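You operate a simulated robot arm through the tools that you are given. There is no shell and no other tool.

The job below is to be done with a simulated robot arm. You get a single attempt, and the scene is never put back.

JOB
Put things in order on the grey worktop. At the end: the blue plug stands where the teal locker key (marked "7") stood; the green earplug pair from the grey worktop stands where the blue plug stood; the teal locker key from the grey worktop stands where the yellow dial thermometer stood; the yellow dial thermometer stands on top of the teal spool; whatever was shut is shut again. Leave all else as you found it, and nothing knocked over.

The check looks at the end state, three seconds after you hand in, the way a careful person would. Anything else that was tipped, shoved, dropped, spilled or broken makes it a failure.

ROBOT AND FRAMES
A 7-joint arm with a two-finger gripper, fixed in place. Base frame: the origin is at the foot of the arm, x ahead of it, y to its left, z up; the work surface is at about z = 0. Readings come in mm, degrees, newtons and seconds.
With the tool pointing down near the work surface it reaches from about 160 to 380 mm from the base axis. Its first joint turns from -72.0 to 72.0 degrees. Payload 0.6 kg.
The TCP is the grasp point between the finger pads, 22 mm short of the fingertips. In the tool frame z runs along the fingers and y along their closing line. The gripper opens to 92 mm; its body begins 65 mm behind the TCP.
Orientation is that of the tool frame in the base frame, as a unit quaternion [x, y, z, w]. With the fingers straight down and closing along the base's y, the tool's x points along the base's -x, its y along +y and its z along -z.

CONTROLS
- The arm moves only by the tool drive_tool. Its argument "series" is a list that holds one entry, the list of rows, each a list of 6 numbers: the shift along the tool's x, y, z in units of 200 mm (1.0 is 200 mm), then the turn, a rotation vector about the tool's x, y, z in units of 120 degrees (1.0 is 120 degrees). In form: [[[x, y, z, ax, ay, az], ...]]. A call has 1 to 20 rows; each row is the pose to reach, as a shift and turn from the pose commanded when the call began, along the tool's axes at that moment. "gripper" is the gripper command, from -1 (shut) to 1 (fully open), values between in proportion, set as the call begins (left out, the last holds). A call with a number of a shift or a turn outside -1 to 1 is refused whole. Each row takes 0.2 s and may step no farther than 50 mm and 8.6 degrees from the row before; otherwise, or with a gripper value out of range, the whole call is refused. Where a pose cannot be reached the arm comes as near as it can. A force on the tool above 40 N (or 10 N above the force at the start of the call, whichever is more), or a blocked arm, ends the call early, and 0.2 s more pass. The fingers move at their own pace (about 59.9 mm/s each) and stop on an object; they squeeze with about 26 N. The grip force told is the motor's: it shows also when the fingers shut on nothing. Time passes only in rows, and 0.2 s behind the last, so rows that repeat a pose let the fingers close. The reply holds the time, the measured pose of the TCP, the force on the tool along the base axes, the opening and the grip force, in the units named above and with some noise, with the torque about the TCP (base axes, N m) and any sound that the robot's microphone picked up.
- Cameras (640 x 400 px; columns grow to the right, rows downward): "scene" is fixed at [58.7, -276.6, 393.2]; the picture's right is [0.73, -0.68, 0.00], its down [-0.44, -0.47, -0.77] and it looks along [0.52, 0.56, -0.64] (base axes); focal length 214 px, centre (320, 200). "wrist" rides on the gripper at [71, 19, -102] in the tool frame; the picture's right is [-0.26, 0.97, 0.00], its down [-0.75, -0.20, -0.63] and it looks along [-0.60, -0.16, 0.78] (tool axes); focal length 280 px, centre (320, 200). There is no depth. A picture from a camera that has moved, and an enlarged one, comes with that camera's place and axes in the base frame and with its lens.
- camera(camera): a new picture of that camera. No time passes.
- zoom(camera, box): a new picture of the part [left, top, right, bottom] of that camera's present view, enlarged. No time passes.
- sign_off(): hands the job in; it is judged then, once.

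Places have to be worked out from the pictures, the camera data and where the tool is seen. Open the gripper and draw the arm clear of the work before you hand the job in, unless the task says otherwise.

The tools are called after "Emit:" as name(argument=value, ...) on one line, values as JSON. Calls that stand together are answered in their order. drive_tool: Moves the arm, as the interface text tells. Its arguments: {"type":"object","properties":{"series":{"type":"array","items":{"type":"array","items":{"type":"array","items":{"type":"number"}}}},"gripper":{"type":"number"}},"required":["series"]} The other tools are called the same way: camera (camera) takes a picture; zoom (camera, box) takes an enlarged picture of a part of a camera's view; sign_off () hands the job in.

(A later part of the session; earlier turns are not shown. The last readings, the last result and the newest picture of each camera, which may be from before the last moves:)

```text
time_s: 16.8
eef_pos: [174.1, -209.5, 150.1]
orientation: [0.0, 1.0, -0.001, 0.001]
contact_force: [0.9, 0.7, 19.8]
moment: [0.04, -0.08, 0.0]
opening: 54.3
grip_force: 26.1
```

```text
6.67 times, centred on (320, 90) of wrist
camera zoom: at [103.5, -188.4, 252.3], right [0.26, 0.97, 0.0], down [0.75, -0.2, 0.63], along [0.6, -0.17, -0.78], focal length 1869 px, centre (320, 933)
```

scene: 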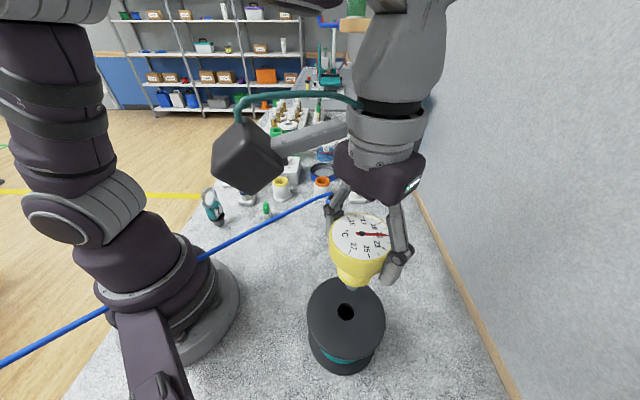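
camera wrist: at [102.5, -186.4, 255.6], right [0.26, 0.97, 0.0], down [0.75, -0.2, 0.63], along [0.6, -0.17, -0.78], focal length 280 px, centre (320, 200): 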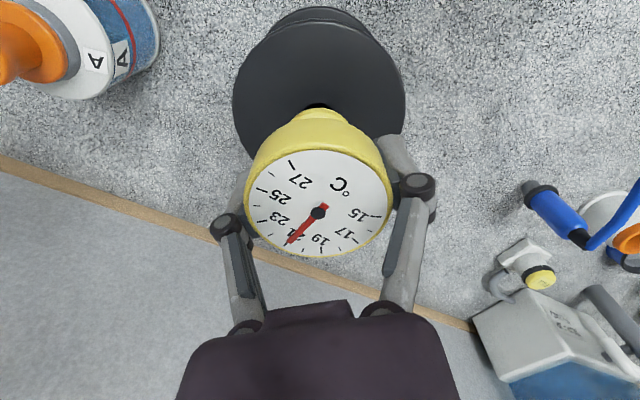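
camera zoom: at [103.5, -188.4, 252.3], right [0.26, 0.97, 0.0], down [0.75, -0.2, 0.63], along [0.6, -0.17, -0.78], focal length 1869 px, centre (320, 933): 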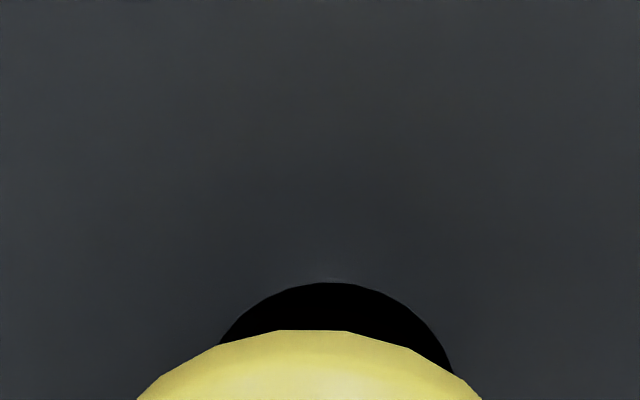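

The dial sits at z≈172, which puts the tip near z≈82-85, so the "hole" may be blocked at about the top surface. I ease up in small steps to find where contact is lost.

Emit:
drive_tool(series=[[[0, 0, -0.005, 0, 0, 0], [0, 0, -0.005, 0, 0, 0]]])

Emit:
drive_tool(series=[[[0, 0, -0.005, 0, 0, 0], [0, 0, -0.005, 0, 0, 0]]])

Emit:
drive_tool(series=[[[0, 0, -0.005, 0, 0, 0], [0, 0, -0.005, 0, 0, 0]]])

```text
time_s: 17.4
eef_pos: [173.5, -209.1, 150.6]
orientation: [0.0, 1.0, 0.0, 0.001]
contact_force: [-0.2, 0.1, -1.0]
moment: [-0.01, -0.01, 0.02]
opening: 53.4
grip_force: 25.8
```

```text
time_s: 18.0
eef_pos: [173.6, -208.3, 150.4]
orientation: [0.0, 1.0, -0.001, -0.001]
contact_force: [0.4, -0.9, -1.5]
moment: [-0.02, -0.04, 0.0]
opening: 53.6
grip_force: 25.8
```

```text
time_s: 18.6
eef_pos: [173.5, -207.5, 153.3]
orientation: [-0.001, 1.0, -0.001, 0.0]
contact_force: [-1.1, 0.2, -0.8]
moment: [0.0, -0.03, 0.0]
opening: 53.6
grip_force: 26.1
```

In the hole, contact occurs at TCP z≈150. As a comparison test I move 33 mm sideways over the solid flange and see at which height contact occurs there.

Emit:
drive_tool(series=[[[0, 0, -0.04, 0, 0, 0], [0, 0, -0.08, 0, 0, 0], [0, 0.08, -0.08, 0, 0, 0], [0, 0.165, -0.08, 0, 0, 0], [0, 0.165, -0.08, 0, 0, 0]]])

Emit:
drive_tool(series=[[[0, 0, 0.02, 0, 0, 0], [0, 0, 0.03, 0, 0, 0], [0, 0, 0.035, 0, 0, 0]]])

Emit:
zoom(camera="scene", box=[305, 230, 405, 330])

```text
time_s: 19.8
eef_pos: [173.1, -175.4, 167.5]
orientation: [0.0, 1.0, 0.0, 0.0]
contact_force: [0.0, 0.0, -1.2]
moment: [0.02, 0.0, 0.01]
opening: 53.6
grip_force: 25.6
```

```text
time_s: 20.6
eef_pos: [172.5, -175.8, 162.4]
orientation: [0.0, 1.0, -0.001, 0.0]
contact_force: [0.7, 0.4, -0.9]
moment: [0.02, -0.02, 0.01]
opening: 53.6
grip_force: 26.1
```

```text
4.00 times, centred on (355, 280) of scene
camera zoom: at [58.7, -276.6, 393.2], right [0.73, -0.68, 0.0], down [-0.44, -0.47, -0.77], along [0.52, 0.56, -0.64], focal length 858 px, centre (180, -120)
```

zoom: 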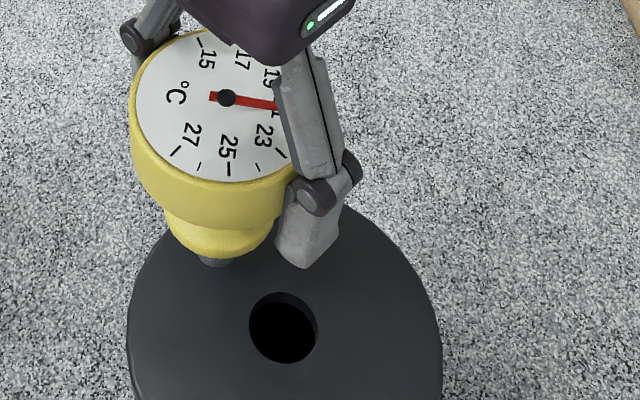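

No contact yet at 162. I step down a few mm at a time.

Emit:
drive_tool(series=[[[0, 0, 0.01, 0, 0, 0], [0, 0, 0.015, 0, 0, 0]]])

Emit:
drive_tool(series=[[[0, 0, 0.01, 0, 0, 0], [0, 0, 0.015, 0, 0, 0]]])

Emit:
drive_tool(series=[[[0, 0, 0.005, 0, 0, 0], [0, 0, 0.01, 0, 0, 0]]])

```text
time_s: 21.2
eef_pos: [174.2, -175.6, 158.6]
orientation: [0.0, 1.0, 0.0, 0.0]
contact_force: [-0.5, -0.5, -1.0]
moment: [0.02, -0.01, -0.02]
opening: 53.7
grip_force: 26.5
```

```text
time_s: 21.8
eef_pos: [173.0, -174.5, 155.4]
orientation: [0.0, 1.0, 0.0, 0.0]
contact_force: [0.1, -0.2, -1.6]
moment: [0.0, 0.01, 0.0]
opening: 53.8
grip_force: 26.0
```

```text
time_s: 22.4
eef_pos: [173.8, -174.5, 152.8]
orientation: [0.0, 1.0, 0.0, -0.001]
contact_force: [-0.9, -0.3, -2.1]
moment: [0.0, -0.02, 0.02]
opening: 53.5
grip_force: 26.3
```

Still free at 153, so the centre is physically at essentially the same height as the flange. I continue down by 1 mm steps.

Emit:
drive_tool(series=[[[0, 0, 0.005, 0, 0, 0], [0, 0, 0.005, 0, 0, 0]]])

Emit:
drive_tool(series=[[[0, 0, 0.005, 0, 0, 0], [0, 0, 0.005, 0, 0, 0]]])

Emit:
drive_tool(series=[[[0, 0, 0.005, 0, 0, 0], [0, 0, 0.005, 0, 0, 0]]])

Emit:
zoom(camera="scene", box=[315, 260, 385, 330])

```text
time_s: 23.0
eef_pos: [173.3, -175.1, 152.9]
orientation: [0.0, 1.0, -0.002, 0.0]
contact_force: [0.0, -0.2, -1.9]
moment: [0.01, -0.02, 0.03]
opening: 53.6
grip_force: 26.2
```

```text
time_s: 23.6
eef_pos: [173.6, -173.9, 151.7]
orientation: [0.0, 1.0, -0.001, 0.0]
contact_force: [-0.9, 0.0, -1.3]
moment: [0.04, 0.0, 0.0]
opening: 53.3
grip_force: 25.7
```

```text
time_s: 24.2
eef_pos: [174.5, -174.1, 150.2]
orientation: [0.0, 1.0, -0.001, 0.0]
contact_force: [-4.4, 1.2, 18.5]
moment: [0.07, 0.28, -0.03]
opening: 53.7
grip_force: 26.2
```

```text
5.71 times, centred on (350, 295) of scene
camera zoom: at [58.7, -276.6, 393.2], right [0.73, -0.68, 0.0], down [-0.44, -0.47, -0.77], along [0.52, 0.56, -0.64], focal length 1226 px, centre (149, -343)
```

zoom: 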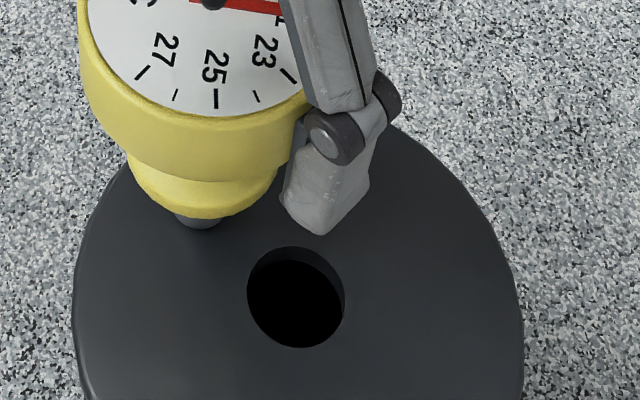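

Contact on the flange occurs at the same height (TCP ≈150.5), so the spool top is effectively solid across its centre. I go back to the spool centre and set the thermometer's foot down gently there.

Emit:
drive_tool(series=[[[0, 0, -0.02, 0, 0, 0], [0, 0, -0.04, 0, 0, 0], [0, -0.08, -0.04, 0, 0, 0], [0, -0.165, -0.04, 0, 0, 0], [0, -0.165, -0.02, 0, 0, 0], [0, -0.165, -0.01, 0, 0, 0]]])

Emit:
zoom(camera="scene", box=[335, 295, 365, 325])

Emit:
zoom(camera="wrist", box=[220, 60, 420, 260])

```text
time_s: 25.6
eef_pos: [174.3, -207.2, 153.3]
orientation: [0.0, 1.0, -0.001, 0.0]
contact_force: [-0.3, 0.2, -0.8]
moment: [0.02, 0.01, 0.03]
opening: 53.7
grip_force: 25.8
```

```text
13.33 times, centred on (350, 310) of scene
camera zoom: at [58.7, -276.6, 393.2], right [0.73, -0.68, 0.0], down [-0.44, -0.47, -0.77], along [0.52, 0.56, -0.64], focal length 2860 px, centre (-80, -1267)
```

zoom: 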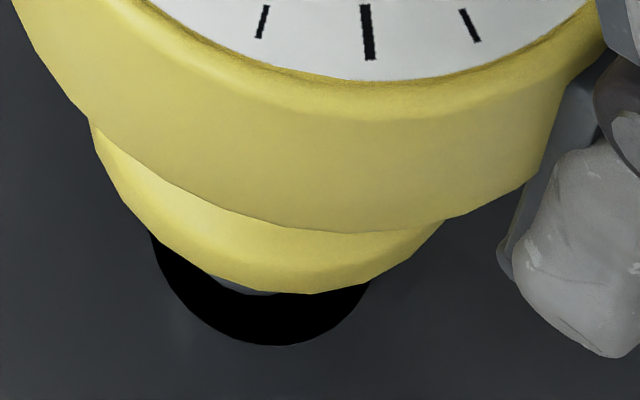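

```text
2.00 times, centred on (320, 160) of wrist
camera zoom: at [102.9, -187.2, 254.9], right [0.26, 0.97, 0.0], down [0.75, -0.2, 0.63], along [0.6, -0.16, -0.78], focal length 561 px, centre (320, 280)
```

zoom: 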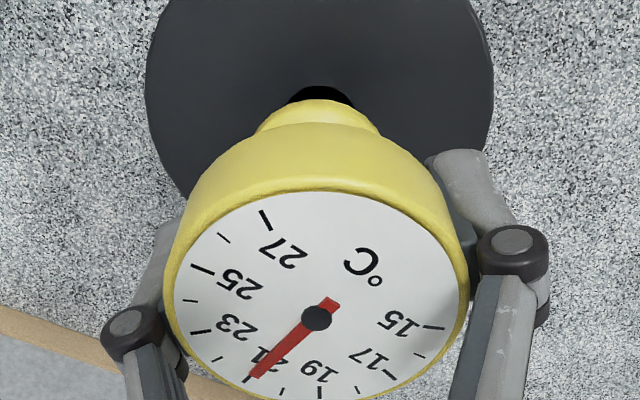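

The tip is about 2 mm to the side of the centre; I correct by (+1.5,-1.4) and lower in half-millimetre steps.

Emit:
drive_tool(series=[[[-0.0075, -0.007, 0, 0, 0, 0], [-0.0075, -0.007, 0.005, 0, 0, 0]]])

Emit:
drive_tool(series=[[[0, 0, 0.0025, 0, 0, 0], [0, 0, 0.0025, 0, 0, 0]]])

Emit:
drive_tool(series=[[[0, 0, 0.0025, 0, 0, 0], [0, 0, 0.0025, 0, 0, 0]]])

Emit:
zoom(camera="scene", box=[335, 295, 365, 325])

```text
time_s: 26.2
eef_pos: [175.2, -208.7, 151.1]
orientation: [0.0, 1.0, 0.0, 0.001]
contact_force: [0.1, -0.6, -1.4]
moment: [0.01, -0.03, 0.01]
opening: 53.3
grip_force: 26.7
```

```text
time_s: 26.8
eef_pos: [175.7, -209.4, 150.6]
orientation: [0.0, 1.0, -0.001, 0.0]
contact_force: [0.3, -1.0, -2.0]
moment: [0.0, -0.01, 0.03]
opening: 53.7
grip_force: 25.8
```

```text
time_s: 27.4
eef_pos: [174.7, -209.1, 150.3]
orientation: [0.0, 1.0, 0.001, 0.0]
contact_force: [-0.6, -0.7, -1.3]
moment: [0.0, 0.02, 0.0]
opening: 53.5
grip_force: 25.5
```

```text
13.33 times, centred on (350, 310) of scene
camera zoom: at [58.7, -276.6, 393.2], right [0.73, -0.68, 0.0], down [-0.44, -0.47, -0.77], along [0.52, 0.56, -0.64], focal length 2860 px, centre (-80, -1267)
```

zoom: 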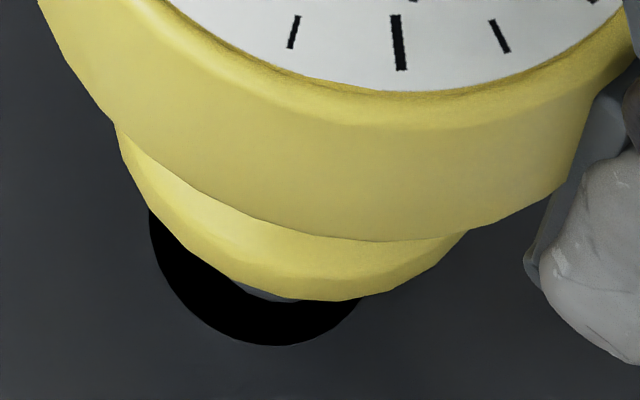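

Tip is now ~1 mm from the centre and just above the surface. I continue down in 0.5 mm steps.

Emit:
drive_tool(series=[[[0.002, 0.002, 0.0025, 0, 0, 0], [0.002, 0.002, 0.0025, 0, 0, 0]]])

Emit:
drive_tool(series=[[[0, 0, 0.0025, 0, 0, 0], [0, 0, 0.0025, 0, 0, 0]]])

Emit:
drive_tool(series=[[[0, 0, 0.0025, 0, 0, 0], [0, 0, 0.0025, 0, 0, 0]]])

```text
time_s: 28.0
eef_pos: [174.8, -207.9, 151.1]
orientation: [0.0, 1.0, -0.001, 0.001]
contact_force: [-0.3, 0.4, 13.2]
moment: [0.03, -0.07, 0.0]
opening: 53.9
grip_force: 26.7
```

```text
time_s: 28.6
eef_pos: [175.6, -208.5, 150.3]
orientation: [0.0, 1.0, 0.0, 0.0]
contact_force: [-0.5, 1.3, 20.0]
moment: [0.01, 0.05, 0.01]
opening: 53.5
grip_force: 26.0
```

```text
time_s: 29.2
eef_pos: [175.7, -207.0, 149.8]
orientation: [0.0, 1.0, -0.001, 0.0]
contact_force: [0.4, 1.2, 19.3]
moment: [-0.06, -0.02, -0.01]
opening: 53.3
grip_force: 25.6
```

Firm, centred contact (moments near zero). I relieve the preload by half a millimetre.

Emit:
drive_tool(series=[[[0, 0, -0.0025, 0, 0, 0], [0, 0, -0.0025, 0, 0, 0]]])

Emit:
zoom(camera="scene", box=[305, 240, 405, 340])

Emit:
zoom(camera="wrist", box=[220, 60, 420, 260])

```text
time_s: 29.8
eef_pos: [175.8, -208.7, 148.9]
orientation: [0.0, 1.0, 0.0, 0.0]
contact_force: [0.0, -1.0, -1.2]
moment: [-0.03, -0.01, 0.01]
opening: 53.4
grip_force: 25.7
```

```text
4.00 times, centred on (355, 290) of scene
camera zoom: at [58.7, -276.6, 393.2], right [0.73, -0.68, 0.0], down [-0.44, -0.47, -0.77], along [0.52, 0.56, -0.64], focal length 858 px, centre (180, -160)
```

zoom: 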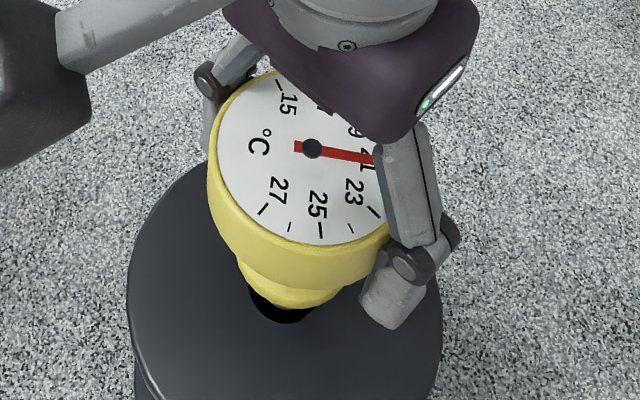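

```text
2.00 times, centred on (320, 160) of wrist
camera zoom: at [105.0, -188.1, 251.5], right [0.26, 0.97, 0.0], down [0.75, -0.2, 0.62], along [0.6, -0.16, -0.78], focal length 561 px, centre (320, 280)
```

zoom: 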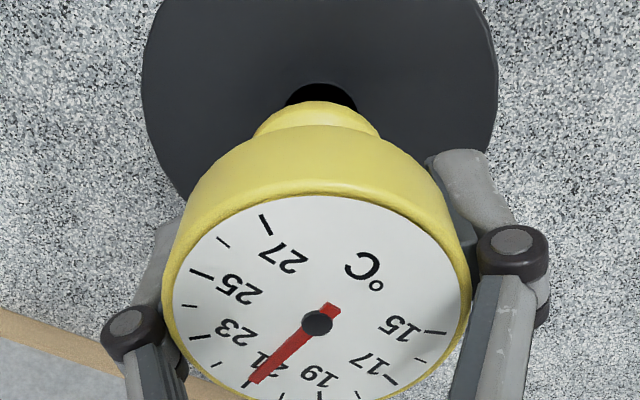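

Clear of preload with a sub-half-millimetre gap and the thermometer upright. I release it by opening the gripper fully, without moving.

Emit:
drive_tool(series=[[[0, 0, 0.001, 0, 0, 0], [0, 0, 0.001, 0, 0, 0], [0, 0, 0.001, 0, 0, 0], [0, 0, 0.001, 0, 0, 0]]], gripper=1)

Emit:
zoom(camera="scene", box=[305, 240, 405, 340])

Emit:
zoom(camera="wrist", box=[220, 60, 420, 260])

```text
time_s: 30.8
eef_pos: [174.2, -208.7, 149.2]
orientation: [0.0, 1.0, -0.001, 0.0]
contact_force: [0.0, 0.5, -0.3]
moment: [0.01, 0.01, -0.05]
opening: 92.1
grip_force: 0.0
```

```text
4.00 times, centred on (355, 290) of scene
camera zoom: at [58.7, -276.6, 393.2], right [0.73, -0.68, 0.0], down [-0.44, -0.47, -0.77], along [0.52, 0.56, -0.64], focal length 858 px, centre (180, -160)
```

zoom: 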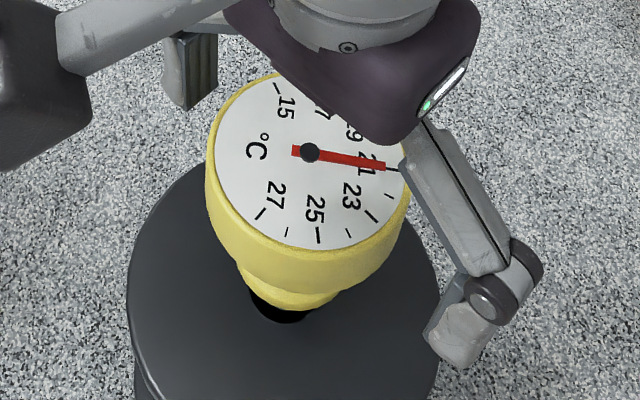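

```text
2.00 times, centred on (320, 160) of wrist
camera zoom: at [104.7, -188.5, 251.5], right [0.26, 0.97, 0.0], down [0.75, -0.2, 0.63], along [0.6, -0.16, -0.78], focal length 561 px, centre (320, 280)
```

zoom: 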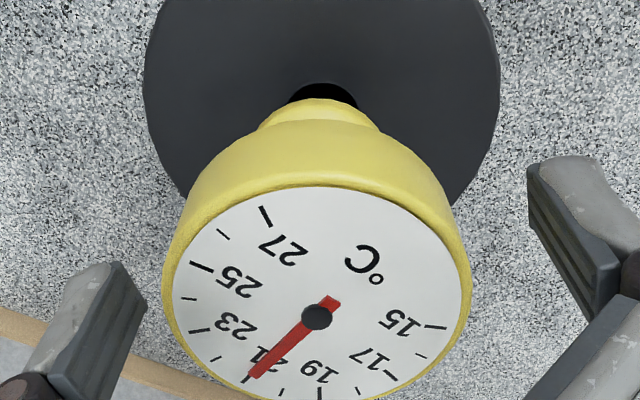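

The thermometer stands upright on the spool, freed from the gripper. I withdraw straight up.

Emit:
drive_tool(series=[[[0, 0, -0.08, 0, 0, 0], [0, 0, -0.2, 0, 0, 0], [0, 0, -0.35, 0, 0, 0], [0, 0, -0.5, 0, 0, 0]]])

Emit:
camera(camera="scene")

Emit:
camera(camera="wrist")

```text
time_s: 31.8
eef_pos: [173.6, -209.8, 247.5]
orientation: [0.0, 1.0, 0.0, 0.0]
contact_force: [0.2, -0.8, 0.8]
moment: [-0.01, -0.01, -0.01]
opening: 92.1
grip_force: 0.1
```

```text
taken
```

scene: 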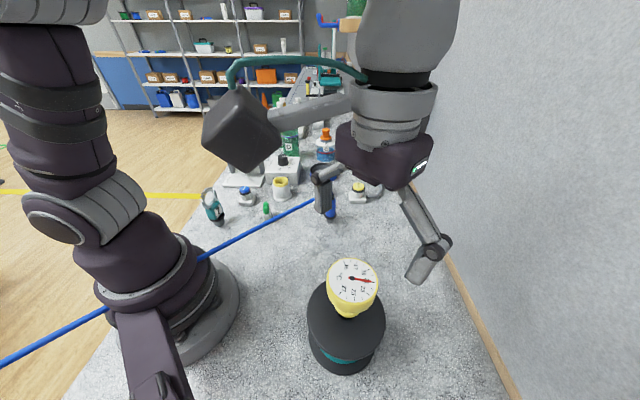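

```text
taken
camera wrist: at [103.3, -189.8, 350.0], right [0.26, 0.97, 0.0], down [0.75, -0.2, 0.62], along [0.6, -0.16, -0.78], focal length 280 px, centre (320, 200)
```

wrist: 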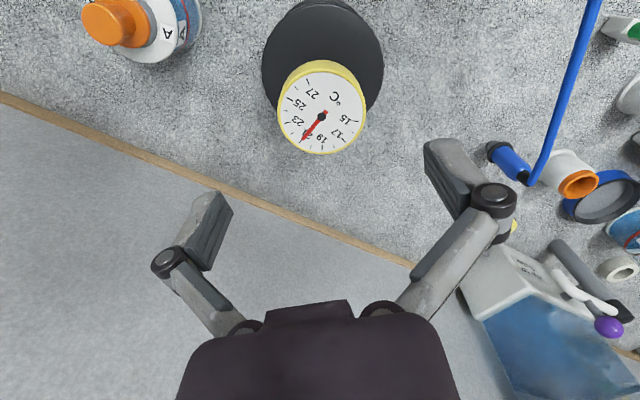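

The thermometer stands cleanly on the spool. I swing back over the cable toward the key, turning the tool +35° on the way to match the key's ring plane.

Emit:
drive_tool(series=[[[-0.061, 0.188, 0, 0, 0, 0], [-0.122, 0.376, 0, 0, 0, 0], [-0.183, 0.564, 0, 0, 0, 0], [-0.244, 0.752, 0, 0, 0, 0], [-0.305, 0.94, 0, 0, 0, 0]]])

Emit:
drive_tool(series=[[[0.045, 0.162, 0, 0, 0, -0.0583], [0.09, 0.324, 0, 0, 0, -0.1167], [0.135, 0.486, 0, 0, 0, -0.175], [0.18, 0.648, 0, 0, 0, -0.2333], [0.225, 0.81, 0, 0, 0, -0.2917]]])

Emit:
camera(camera="wrist")

```text
time_s: 33.0
eef_pos: [235.5, -19.5, 250.5]
orientation: [0.001, 1.0, -0.001, 0.0]
contact_force: [-0.2, 0.0, 0.2]
moment: [-0.02, 0.0, -0.02]
opening: 91.8
grip_force: 0.1
```

```text
time_s: 34.2
eef_pos: [191.6, 141.8, 248.0]
orientation: [-0.301, 0.954, 0.0, 0.0]
contact_force: [0.2, 0.2, 0.2]
moment: [-0.02, 0.01, -0.01]
opening: 91.8
grip_force: 0.0
```

```text
taken
camera wrist: at [122.6, 117.7, 350.7], right [-0.34, 0.94, 0.0], down [0.73, 0.27, 0.62], along [0.59, 0.21, -0.78], focal length 280 px, centre (320, 200)
```

wrist: 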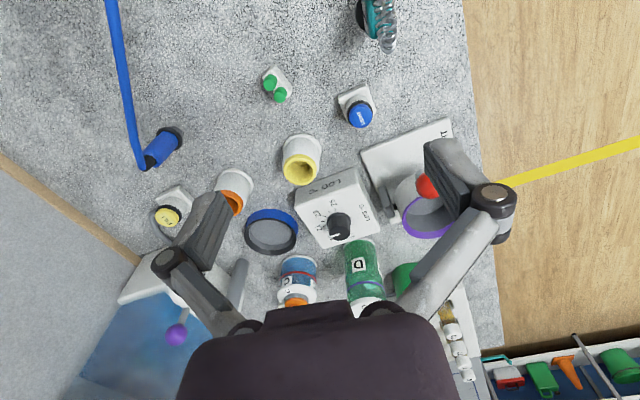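

I move above the key at z≈180 and look at it from there.

Emit:
drive_tool(series=[[[0.051, 0.105, 0.113, 0, 0, 0], [0.103, 0.21, 0.226, 0, 0, 0], [0.154, 0.314, 0.34, 0, 0, 0], [0.154, 0.314, 0.34, 0, 0, 0]]])

Emit:
camera(camera="wrist")

Emit:
zoom(camera="wrist", box=[260, 40, 380, 160])

Emit:
camera(camera="scene")

```text
time_s: 35.2
eef_pos: [129.4, 175.0, 179.4]
orientation: [-0.301, 0.954, 0.0, 0.0]
contact_force: [0.1, 0.2, -0.9]
moment: [0.01, 0.01, 0.04]
opening: 91.9
grip_force: 0.0
```

```text
taken
camera wrist: at [61.0, 150.0, 281.4], right [-0.34, 0.94, 0.0], down [0.73, 0.27, 0.63], along [0.59, 0.21, -0.78], focal length 280 px, centre (320, 200)
```

wrist: 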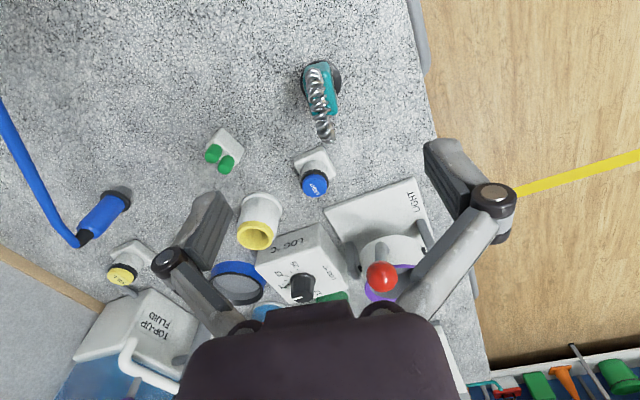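

```text
3.33 times, centred on (320, 100) of wrist
camera zoom: at [61.0, 150.0, 281.4], right [-0.34, 0.94, 0.0], down [0.73, 0.27, 0.63], along [0.59, 0.21, -0.78], focal length 935 px, centre (320, 533)
```

zoom: 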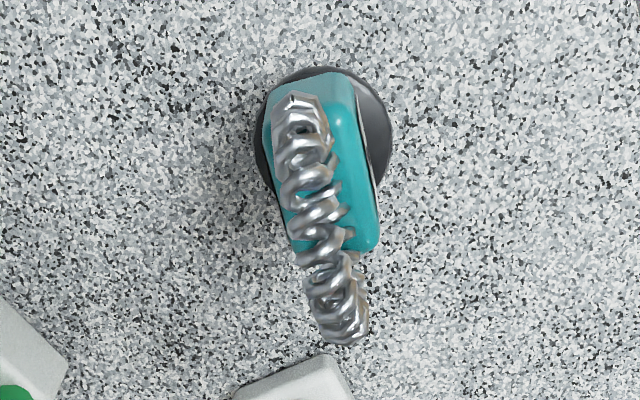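

```text
taken
```

scene: 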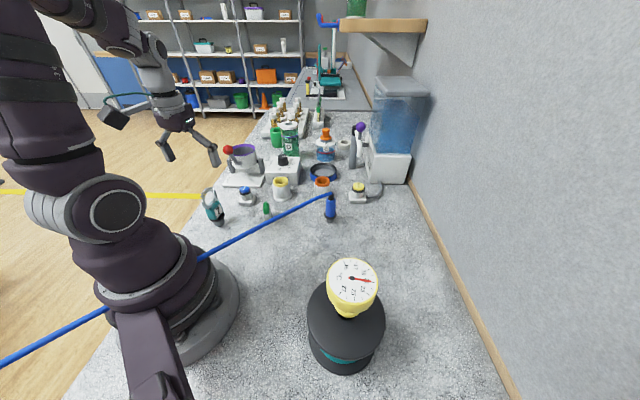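

The key's collar centre is (131.3,175.1) and the ring plane agrees with the tool yaw within a few degrees. The ring tops out at about z=106, so I descend to TCP z≈48, keeping the palm above the ring.

Emit:
drive_tool(series=[[[-0.0056, -0.0033, 0.2, 0, 0, 0], [-0.0056, -0.0033, 0.4, 0, 0, 0], [-0.0056, -0.0033, 0.5, 0, 0, 0], [-0.0056, -0.0033, 0.58, 0, 0, 0], [-0.0056, -0.0033, 0.58, 0, 0, 0]]])

Emit:
camera(camera="wrist")

Emit:
zoom(camera="scene", box=[150, 130, 270, 250])

```text
time_s: 36.4
eef_pos: [132.4, 175.4, 66.2]
orientation: [-0.3, 0.954, -0.001, 0.0]
contact_force: [0.5, -0.3, 0.3]
moment: [-0.02, 0.0, -0.02]
opening: 92.1
grip_force: 0.2
```

```text
taken
camera wrist: at [63.2, 151.2, 167.3], right [-0.34, 0.94, 0.0], down [0.73, 0.27, 0.63], along [0.59, 0.21, -0.78], focal length 280 px, centre (320, 200)
```

wrist: 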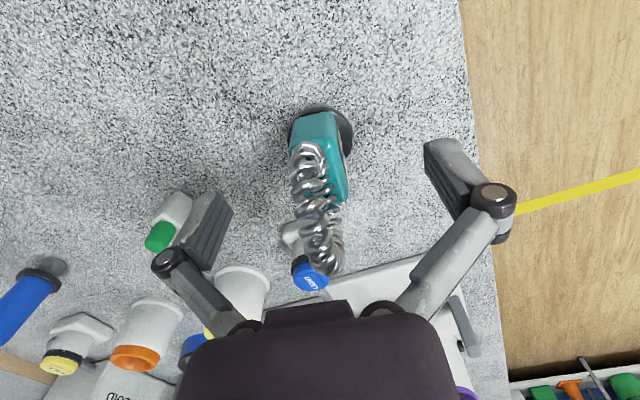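

```text
3.33 times, centred on (210, 190) of scene
camera zoom: at [58.7, -276.6, 393.2], right [0.73, -0.68, 0.0], down [-0.44, -0.47, -0.77], along [0.52, 0.56, -0.64], focal length 715 px, centre (687, 233)
```

zoom: 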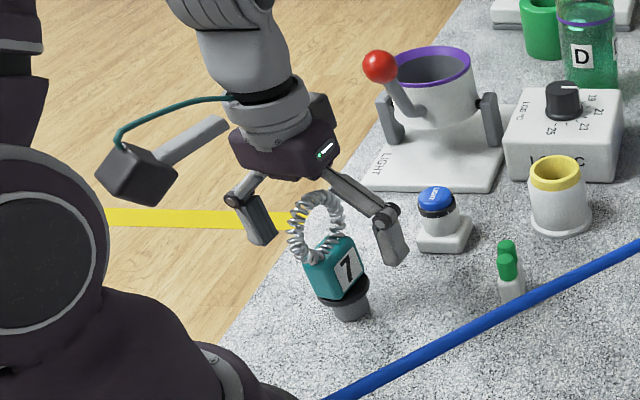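

The ring and cube are centred between the fingers. I go down another 14 mm and close.

Emit:
drive_tool(series=[[[0.003, 0, 0.04, 0, 0, 0], [0.003, 0, 0.07, 0, 0, 0], [0.003, 0, 0.07, 0, 0, 0]]])

Emit:
drive_tool(series=[[[0, 0, 0, 0, 0, 0], [0, 0, 0, 0, 0, 0], [0, 0, 0, 0, 0, 0], [0, 0, 0, 0, 0, 0], [0, 0, 0, 0, 0, 0]]], gripper=-1)

Emit:
camera(camera="wrist")

Emit:
zoom(camera="scene", box=[150, 130, 270, 250])

```text
time_s: 37.2
eef_pos: [130.2, 175.1, 51.2]
orientation: [-0.301, 0.954, -0.001, 0.001]
contact_force: [-0.3, 0.9, 0.7]
moment: [-0.03, 0.01, 0.0]
opening: 92.0
grip_force: 0.0
```

```text
time_s: 38.4
eef_pos: [131.7, 175.1, 52.1]
orientation: [-0.3, 0.954, 0.0, 0.001]
contact_force: [0.1, 0.3, 1.8]
moment: [0.0, 0.02, -0.06]
opening: 20.7
grip_force: 26.1
```

```text
taken
camera wrist: at [62.4, 151.5, 153.7], right [-0.34, 0.94, 0.0], down [0.73, 0.27, 0.63], along [0.59, 0.21, -0.78], focal length 280 px, centre (320, 200)
```

wrist: 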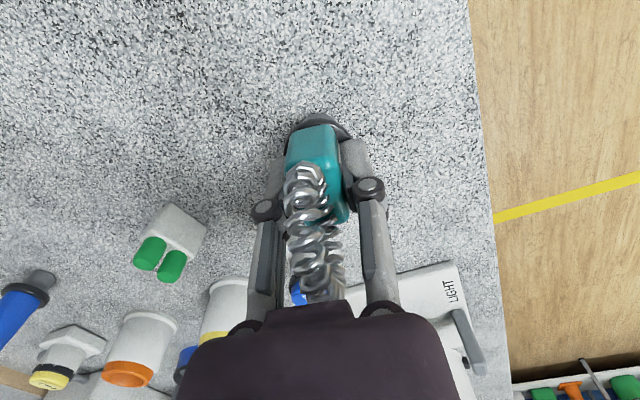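

```text
3.33 times, centred on (210, 190) of scene
camera zoom: at [58.7, -276.6, 393.2], right [0.73, -0.68, 0.0], down [-0.44, -0.47, -0.77], along [0.52, 0.56, -0.64], focal length 715 px, centre (687, 233)
```

zoom: 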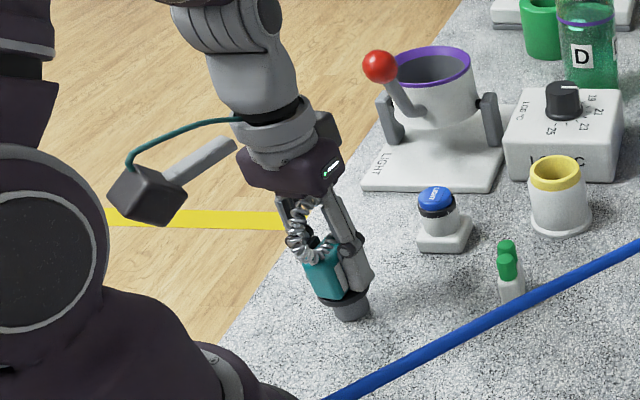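

The key is held at 20.7 mm. I lift it 25 mm and look at its foot and the worktop underneath.

Emit:
drive_tool(series=[[[0, 0, -0.02, 0, 0, 0], [0, 0, -0.06, 0, 0, 0], [0, 0, -0.125, 0, 0, 0], [0, 0, -0.125, 0, 0, 0]]])

Emit:
camera(camera="wrist")

Emit:
zoom(camera="scene", box=[150, 130, 270, 250])

```text
time_s: 39.4
eef_pos: [130.1, 174.8, 77.2]
orientation: [-0.301, 0.954, 0.0, 0.0]
contact_force: [0.5, -0.1, 0.1]
moment: [0.0, 0.01, -0.01]
opening: 21.0
grip_force: 25.9
```

```text
taken
camera wrist: at [61.1, 150.7, 178.3], right [-0.34, 0.94, 0.0], down [0.73, 0.27, 0.62], along [0.59, 0.21, -0.78], focal length 280 px, centre (320, 200)
```

wrist: 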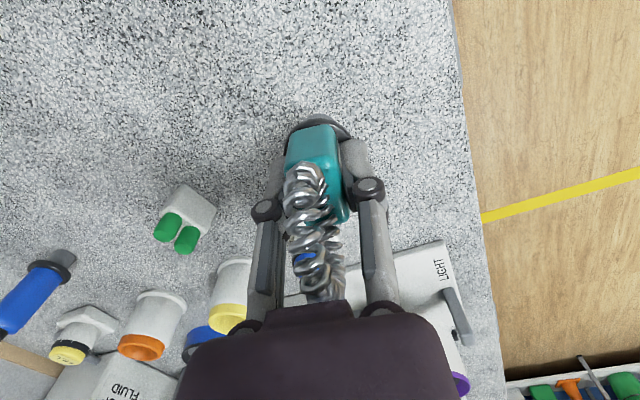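

```text
3.33 times, centred on (210, 190) of scene
camera zoom: at [58.7, -276.6, 393.2], right [0.73, -0.68, 0.0], down [-0.44, -0.47, -0.77], along [0.52, 0.56, -0.64], focal length 715 px, centre (687, 233)
```

zoom: 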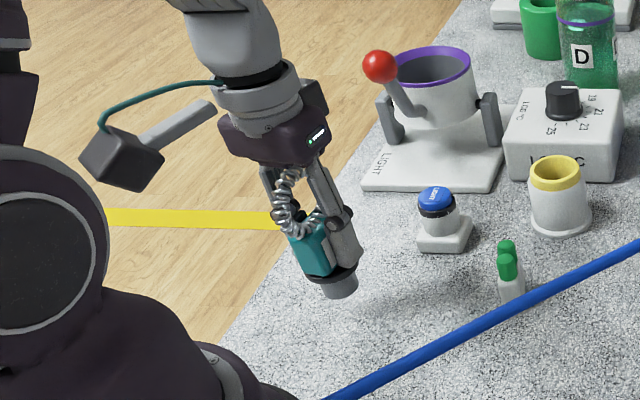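

The key's short tapered foot is free and there is no hole in the worktop below. I raise it to TCP z≈160 and carry it over toward the yellow-rimmed holder.

Emit:
drive_tool(series=[[[0, 0, -0.14, 0, 0, 0], [0, 0, -0.28, 0, 0, 0], [0, 0, -0.415, 0, 0, 0], [-0.14, -0.117, -0.415, 0, 0, 0], [-0.28, -0.234, -0.415, 0, 0, 0], [-0.42, -0.351, -0.415, 0, 0, 0], [-0.56, -0.468, -0.415, 0, 0, 0], [-0.701, -0.586, -0.415, 0, 0, 0], [-0.701, -0.586, -0.415, 0, 0, 0]]])

Emit:
camera(camera="wrist")

Emit:
zoom(camera="scene", box=[220, 100, 340, 220])

```text
time_s: 41.4
eef_pos: [310.0, 162.0, 160.1]
orientation: [-0.302, 0.953, -0.001, 0.0]
contact_force: [0.2, -0.1, -0.4]
moment: [0.01, 0.03, 0.02]
opening: 20.9
grip_force: 26.3
```

```text
taken
camera wrist: at [242.1, 137.7, 261.4], right [-0.34, 0.94, 0.0], down [0.73, 0.27, 0.62], along [0.59, 0.21, -0.78], focal length 280 px, centre (320, 200)
```

wrist: 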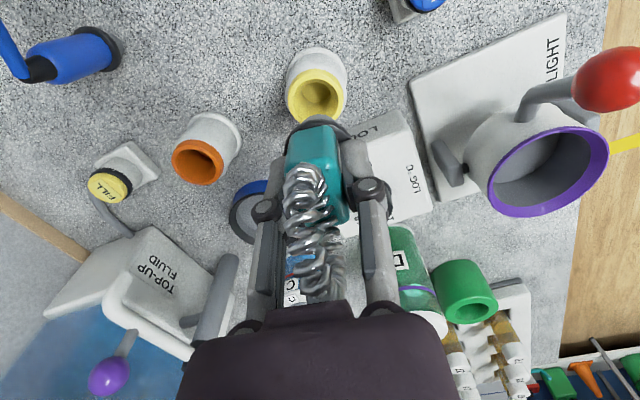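

```text
3.33 times, centred on (280, 160) of scene
camera zoom: at [58.7, -276.6, 393.2], right [0.73, -0.68, 0.0], down [-0.44, -0.47, -0.77], along [0.52, 0.56, -0.64], focal length 715 px, centre (453, 333)
```

zoom: 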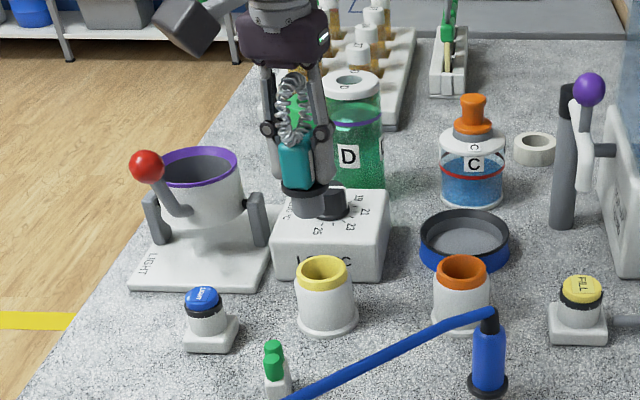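

I zoom to measure the holder rim and the key's foot precisely.

Emit:
zoom(camera="wrist", box=[270, 30, 370, 140])

Emit:
zoom(camera="scene", box=[255, 150, 315, 210])

```text
3.64 times, centred on (320, 85) of wrist
camera zoom: at [242.1, 137.7, 261.4], right [-0.34, 0.94, 0.0], down [0.73, 0.27, 0.62], along [0.59, 0.21, -0.78], focal length 1020 px, centre (320, 618)
```

zoom: 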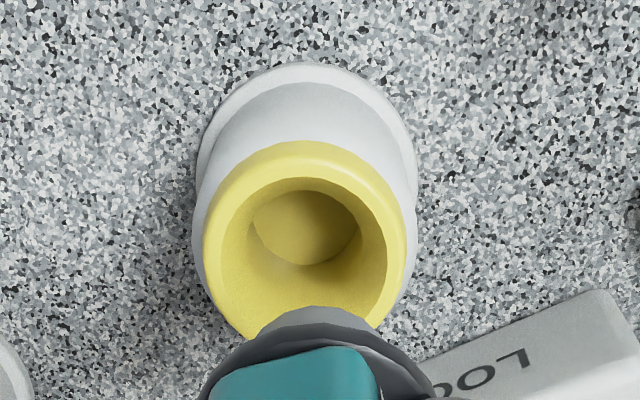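

```text
6.67 times, centred on (285, 180) of scene
camera zoom: at [58.7, -276.6, 393.2], right [0.73, -0.68, 0.0], down [-0.44, -0.47, -0.77], along [0.52, 0.56, -0.64], focal length 1430 px, centre (553, 333)
```

zoom: 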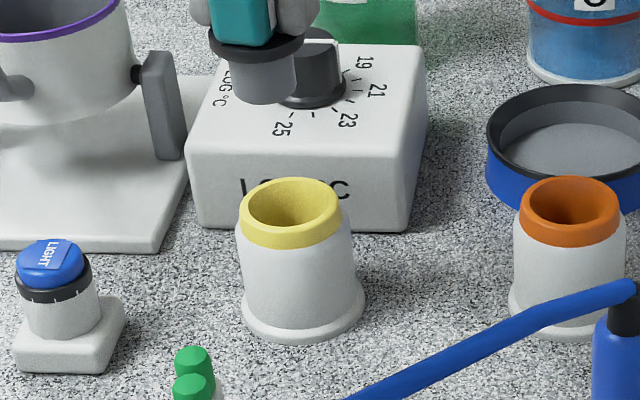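

Holder rim centre is (313.7,158.8) at z≈51, funnel 35 mm wide; the key's foot (24 mm) is at about (311,160.7). I correct and descend to just above the rim.

Emit:
drive_tool(series=[[[-0.0056, -0.0155, 0, 0, 0, 0], [-0.0056, -0.0155, 0.1, 0, 0, 0], [-0.0056, -0.0155, 0.18, 0, 0, 0], [-0.0056, -0.0155, 0.225, 0, 0, 0], [-0.0056, -0.0155, 0.225, 0, 0, 0]]])

Emit:
zoom(camera="scene", box=[255, 150, 315, 210])

Emit:
zoom(camera="wrist", box=[260, 50, 380, 170])

```text
time_s: 42.6
eef_pos: [312.8, 157.1, 113.0]
orientation: [-0.3, 0.954, -0.001, 0.0]
contact_force: [-0.7, -0.3, -0.4]
moment: [-0.02, -0.02, -0.03]
opening: 21.0
grip_force: 25.9
```

```text
6.67 times, centred on (285, 180) of scene
camera zoom: at [58.7, -276.6, 393.2], right [0.73, -0.68, 0.0], down [-0.44, -0.47, -0.77], along [0.52, 0.56, -0.64], focal length 1430 px, centre (553, 333)
```

zoom: 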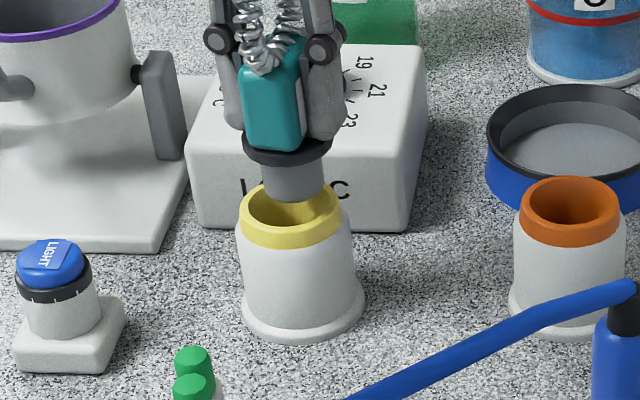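

```text
3.33 times, centred on (320, 110) of wrist
camera zoom: at [246.3, 133.1, 215.4], right [-0.34, 0.94, 0.0], down [0.73, 0.27, 0.63], along [0.59, 0.21, -0.78], focal length 935 px, centre (320, 500)
```

zoom: 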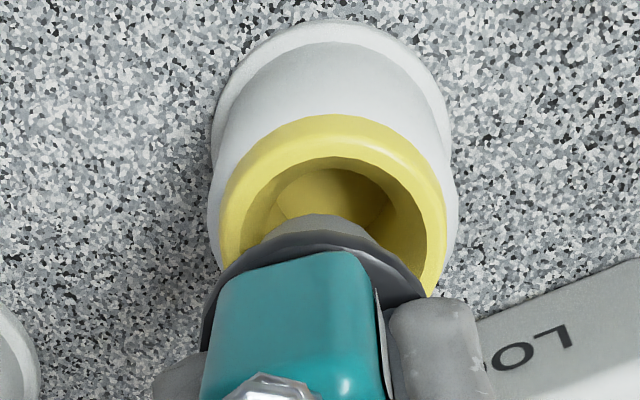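

The foot is ~2.5 mm off toward (+x,-y); I correct that and lower it into the funnel partway.

Emit:
drive_tool(series=[[[0.0012, 0.013, 0, 0, 0, 0], [0.0012, 0.013, 0.035, 0, 0, 0], [0.0012, 0.013, 0.07, 0, 0, 0], [0.0012, 0.013, 0.1, 0, 0, 0], [0.0012, 0.013, 0.1, 0, 0, 0]]])

Emit:
zoom(camera="scene", box=[255, 150, 315, 210])

Emit:
zoom(camera="wrist", box=[260, 50, 380, 170])

```text
time_s: 43.8
eef_pos: [311.7, 160.6, 92.0]
orientation: [-0.302, 0.953, 0.0, -0.001]
contact_force: [-9.2, -1.6, 1.0]
moment: [-0.07, 0.4, -0.02]
opening: 21.1
grip_force: 25.8
```

```text
6.67 times, centred on (285, 180) of scene
camera zoom: at [58.7, -276.6, 393.2], right [0.73, -0.68, 0.0], down [-0.44, -0.47, -0.77], along [0.52, 0.56, -0.64], focal length 1430 px, centre (553, 333)
```

zoom: 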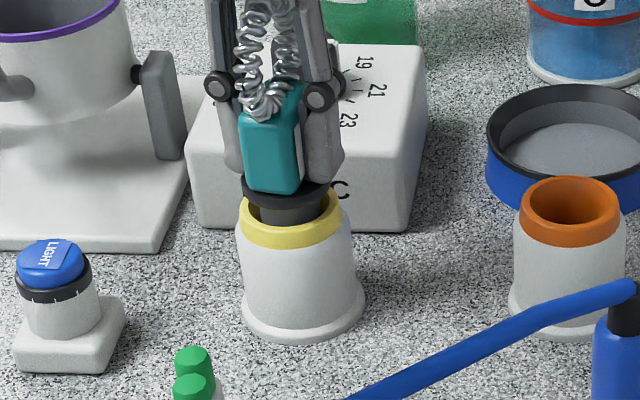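

```text
3.33 times, centred on (320, 110) of wrist
camera zoom: at [244.3, 135.2, 195.1], right [-0.34, 0.94, 0.0], down [0.73, 0.27, 0.62], along [0.59, 0.21, -0.78], focal length 935 px, centre (320, 500)
```

zoom: 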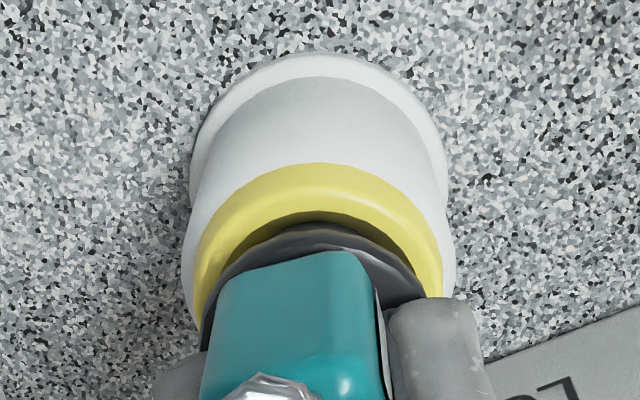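

A -9 N side force in x shows the foot is pressing the +x wall of the funnel, so the key must go about 2.5 mm toward -x. I correct at the same height.

Emit:
drive_tool(series=[[[0.0057, 0.0028, 0, 0, 0, 0], [0.0114, 0.0055, 0, 0, 0, 0], [0.0114, 0.0055, 0, 0, 0, 0]]])

Emit:
zoom(camera="scene", box=[265, 160, 305, 200])

Emit:
zoom(camera="wrist", box=[260, 50, 380, 170])

```text
time_s: 44.6
eef_pos: [311.9, 159.1, 94.2]
orientation: [-0.3, 0.954, 0.0, 0.003]
contact_force: [15.9, 4.4, -0.4]
moment: [0.19, -0.72, -0.05]
opening: 21.0
grip_force: 26.5
```

```text
10.00 times, centred on (285, 180) of scene
camera zoom: at [58.7, -276.6, 393.2], right [0.73, -0.68, 0.0], down [-0.44, -0.47, -0.77], along [0.52, 0.56, -0.64], focal length 2145 px, centre (670, 400)
```

zoom: 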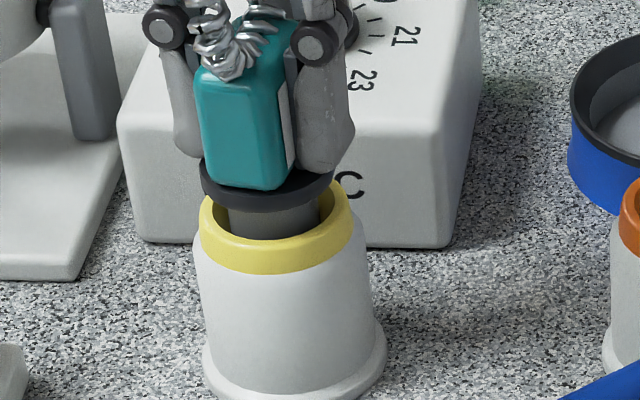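

```text
3.33 times, centred on (320, 110) of wrist
camera zoom: at [242.6, 134.6, 195.9], right [-0.34, 0.94, 0.0], down [0.73, 0.26, 0.63], along [0.59, 0.21, -0.78], focal length 935 px, centre (320, 500)
```

zoom: 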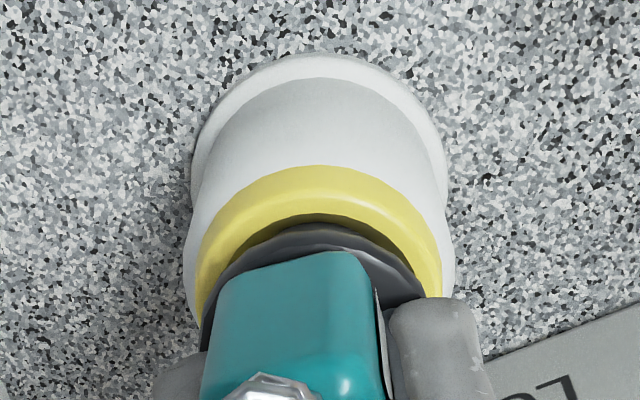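

Now it presses the opposite wall (+16 N), so the fit is snug and the centre is between. I move back by 1.6 mm.

Emit:
drive_tool(series=[[[-0.0074, -0.0034, 0, 0, 0, 0], [-0.0074, -0.0034, 0, 0, 0, 0]]])

```text
time_s: 45.2
eef_pos: [311.3, 159.7, 93.4]
orientation: [-0.301, 0.954, -0.001, -0.001]
contact_force: [6.6, 1.6, 1.9]
moment: [0.06, -0.31, 0.03]
opening: 20.9
grip_force: 26.0
```

Still +6.6 N; I move a further ~0.9 mm in +x.

Emit:
drive_tool(series=[[[-0.0041, -0.002, 0, 0, 0, 0], [-0.0041, -0.002, 0, 0, 0, 0]]])

Emit:
zoom(camera="scene", box=[265, 160, 305, 200])

```text
time_s: 45.8
eef_pos: [312.6, 159.4, 92.4]
orientation: [-0.302, 0.953, -0.001, -0.001]
contact_force: [-7.4, 0.2, -1.0]
moment: [0.0, 0.37, -0.03]
opening: 20.9
grip_force: 25.9
```

```text
10.00 times, centred on (285, 180) of scene
camera zoom: at [58.7, -276.6, 393.2], right [0.73, -0.68, 0.0], down [-0.44, -0.47, -0.77], along [0.52, 0.56, -0.64], focal length 2145 px, centre (670, 400)
```

zoom: 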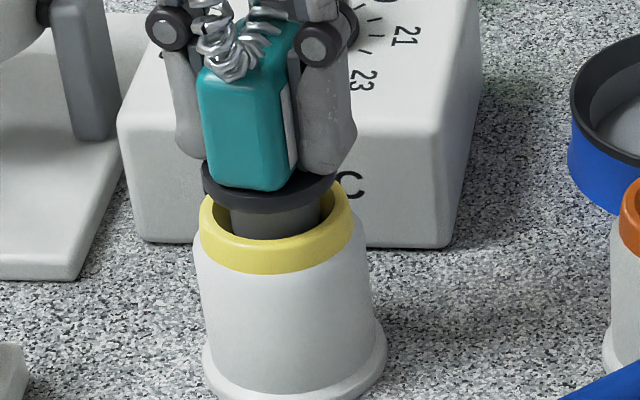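

The clearance is under a millimetre; the middle is ~0.4 mm back. I centre it and lower 4 mm, reading the force.

Emit:
drive_tool(series=[[[0.0018, 0.0012, 0, 0, 0, 0], [0.0018, 0.0012, 0.01, 0, 0, 0], [0.0018, 0.0012, 0.02, 0, 0, 0]]])

```text
time_s: 46.6
eef_pos: [313.4, 159.7, 89.4]
orientation: [-0.301, 0.954, 0.0, -0.001]
contact_force: [-16.9, 4.4, 5.3]
moment: [0.13, 0.64, -0.01]
opening: 20.9
grip_force: 26.5
```

The wall now pushes -x again (taper), so I shift -1.5 mm in x and +0.4 in y at this depth.

Emit:
drive_tool(series=[[[0.0025, 0.003, 0, 0, 0, 0], [0.005, 0.006, 0, 0, 0, 0], [0.005, 0.006, 0, 0, 0, 0]]])

Emit:
zoom(camera="wrist", box=[260, 50, 380, 170])

Emit:
zoom(camera="scene", box=[255, 150, 315, 210])

```text
time_s: 47.4
eef_pos: [312.4, 158.2, 90.8]
orientation: [-0.301, 0.954, 0.0, 0.001]
contact_force: [-0.8, 0.2, -2.1]
moment: [0.0, 0.01, -0.02]
opening: 21.0
grip_force: 26.1
```

```text
3.33 times, centred on (320, 110) of wrist
camera zoom: at [243.7, 134.8, 192.3], right [-0.34, 0.94, 0.0], down [0.73, 0.26, 0.63], along [0.59, 0.21, -0.78], focal length 935 px, centre (320, 500)
```

zoom: 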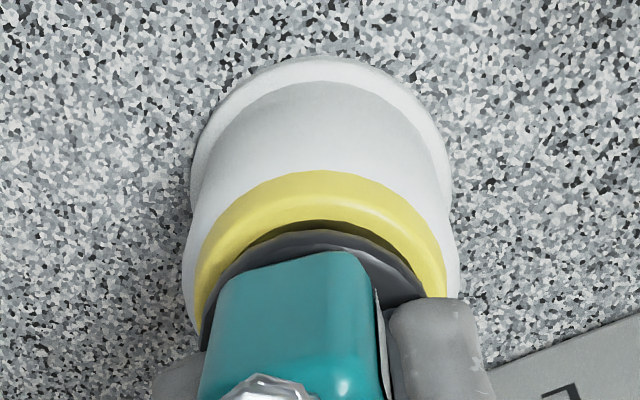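

```text
6.67 times, centred on (285, 180) of scene
camera zoom: at [58.7, -276.6, 393.2], right [0.73, -0.68, 0.0], down [-0.44, -0.47, -0.77], along [0.52, 0.56, -0.64], focal length 1430 px, centre (553, 333)
```

zoom: 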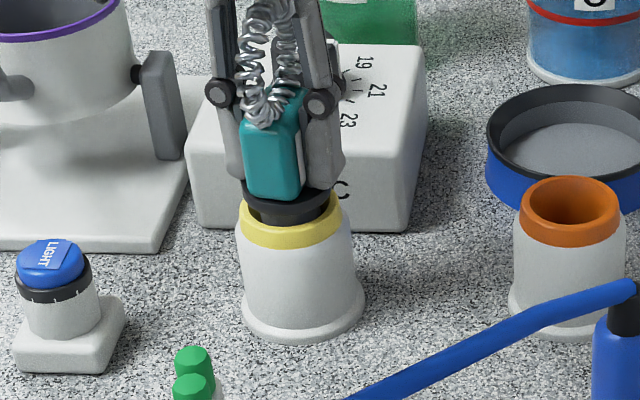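

Forces are now near zero. I lower further in 3 mm steps.

Emit:
drive_tool(series=[[[0, 0, 0.0075, 0, 0, 0], [0, 0, 0.015, 0, 0, 0], [0, 0, 0.015, 0, 0, 0]]])

```text
time_s: 48.2
eef_pos: [311.9, 159.1, 87.0]
orientation: [-0.301, 0.954, -0.001, 0.0]
contact_force: [4.1, -1.5, 0.4]
moment: [-0.1, -0.11, -0.01]
opening: 21.0
grip_force: 26.4
```

Small side force only; I nudge +0.3 mm in x and lower another 2 mm.

Emit:
drive_tool(series=[[[-0.0014, -0.0007, 0, 0, 0, 0], [-0.0014, -0.0007, 0.01, 0, 0, 0], [-0.0014, -0.0007, 0.01, 0, 0, 0]]])

```text
time_s: 49.0
eef_pos: [312.7, 159.6, 84.1]
orientation: [-0.3, 0.954, -0.001, 0.001]
contact_force: [6.5, -3.3, 2.2]
moment: [-0.1, -0.29, 0.0]
opening: 20.9
grip_force: 26.3
```

I shift (+0.5,-0.3) to relieve the side load and lower 2 mm more.

Emit:
drive_tool(series=[[[-0.0012, -0.0027, 0, 0, 0, 0], [-0.0012, -0.0027, 0.01, 0, 0, 0], [-0.0012, -0.0027, 0.01, 0, 0, 0]]])

Emit:
zoom(camera="scene", box=[265, 160, 305, 200])

```text
time_s: 49.8
eef_pos: [311.7, 159.1, 83.4]
orientation: [-0.302, 0.953, 0.0, 0.0]
contact_force: [-10.2, 0.6, 23.4]
moment: [0.03, 0.29, 0.02]
opening: 21.1
grip_force: 26.4
```

```text
10.00 times, centred on (285, 180) of scene
camera zoom: at [58.7, -276.6, 393.2], right [0.73, -0.68, 0.0], down [-0.44, -0.47, -0.77], along [0.52, 0.56, -0.64], focal length 2145 px, centre (670, 400)
```

zoom: 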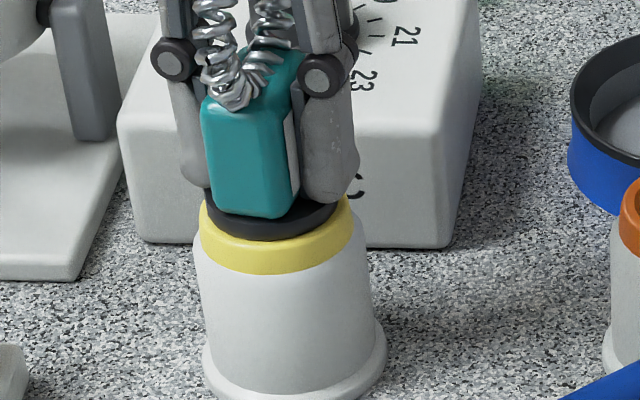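

The collar is seated on the rim (Fz 23 N). I relieve the preload and side force before releasing.

Emit:
drive_tool(series=[[[0.002, 0.0014, -0.004, 0, 0, 0], [0.002, 0.0014, -0.004, 0, 0, 0]]])

```text
time_s: 50.4
eef_pos: [312.5, 158.0, 83.7]
orientation: [-0.301, 0.954, 0.0, 0.0]
contact_force: [0.5, 0.8, 8.8]
moment: [0.05, -0.04, 0.01]
opening: 20.7
grip_force: 26.4
```

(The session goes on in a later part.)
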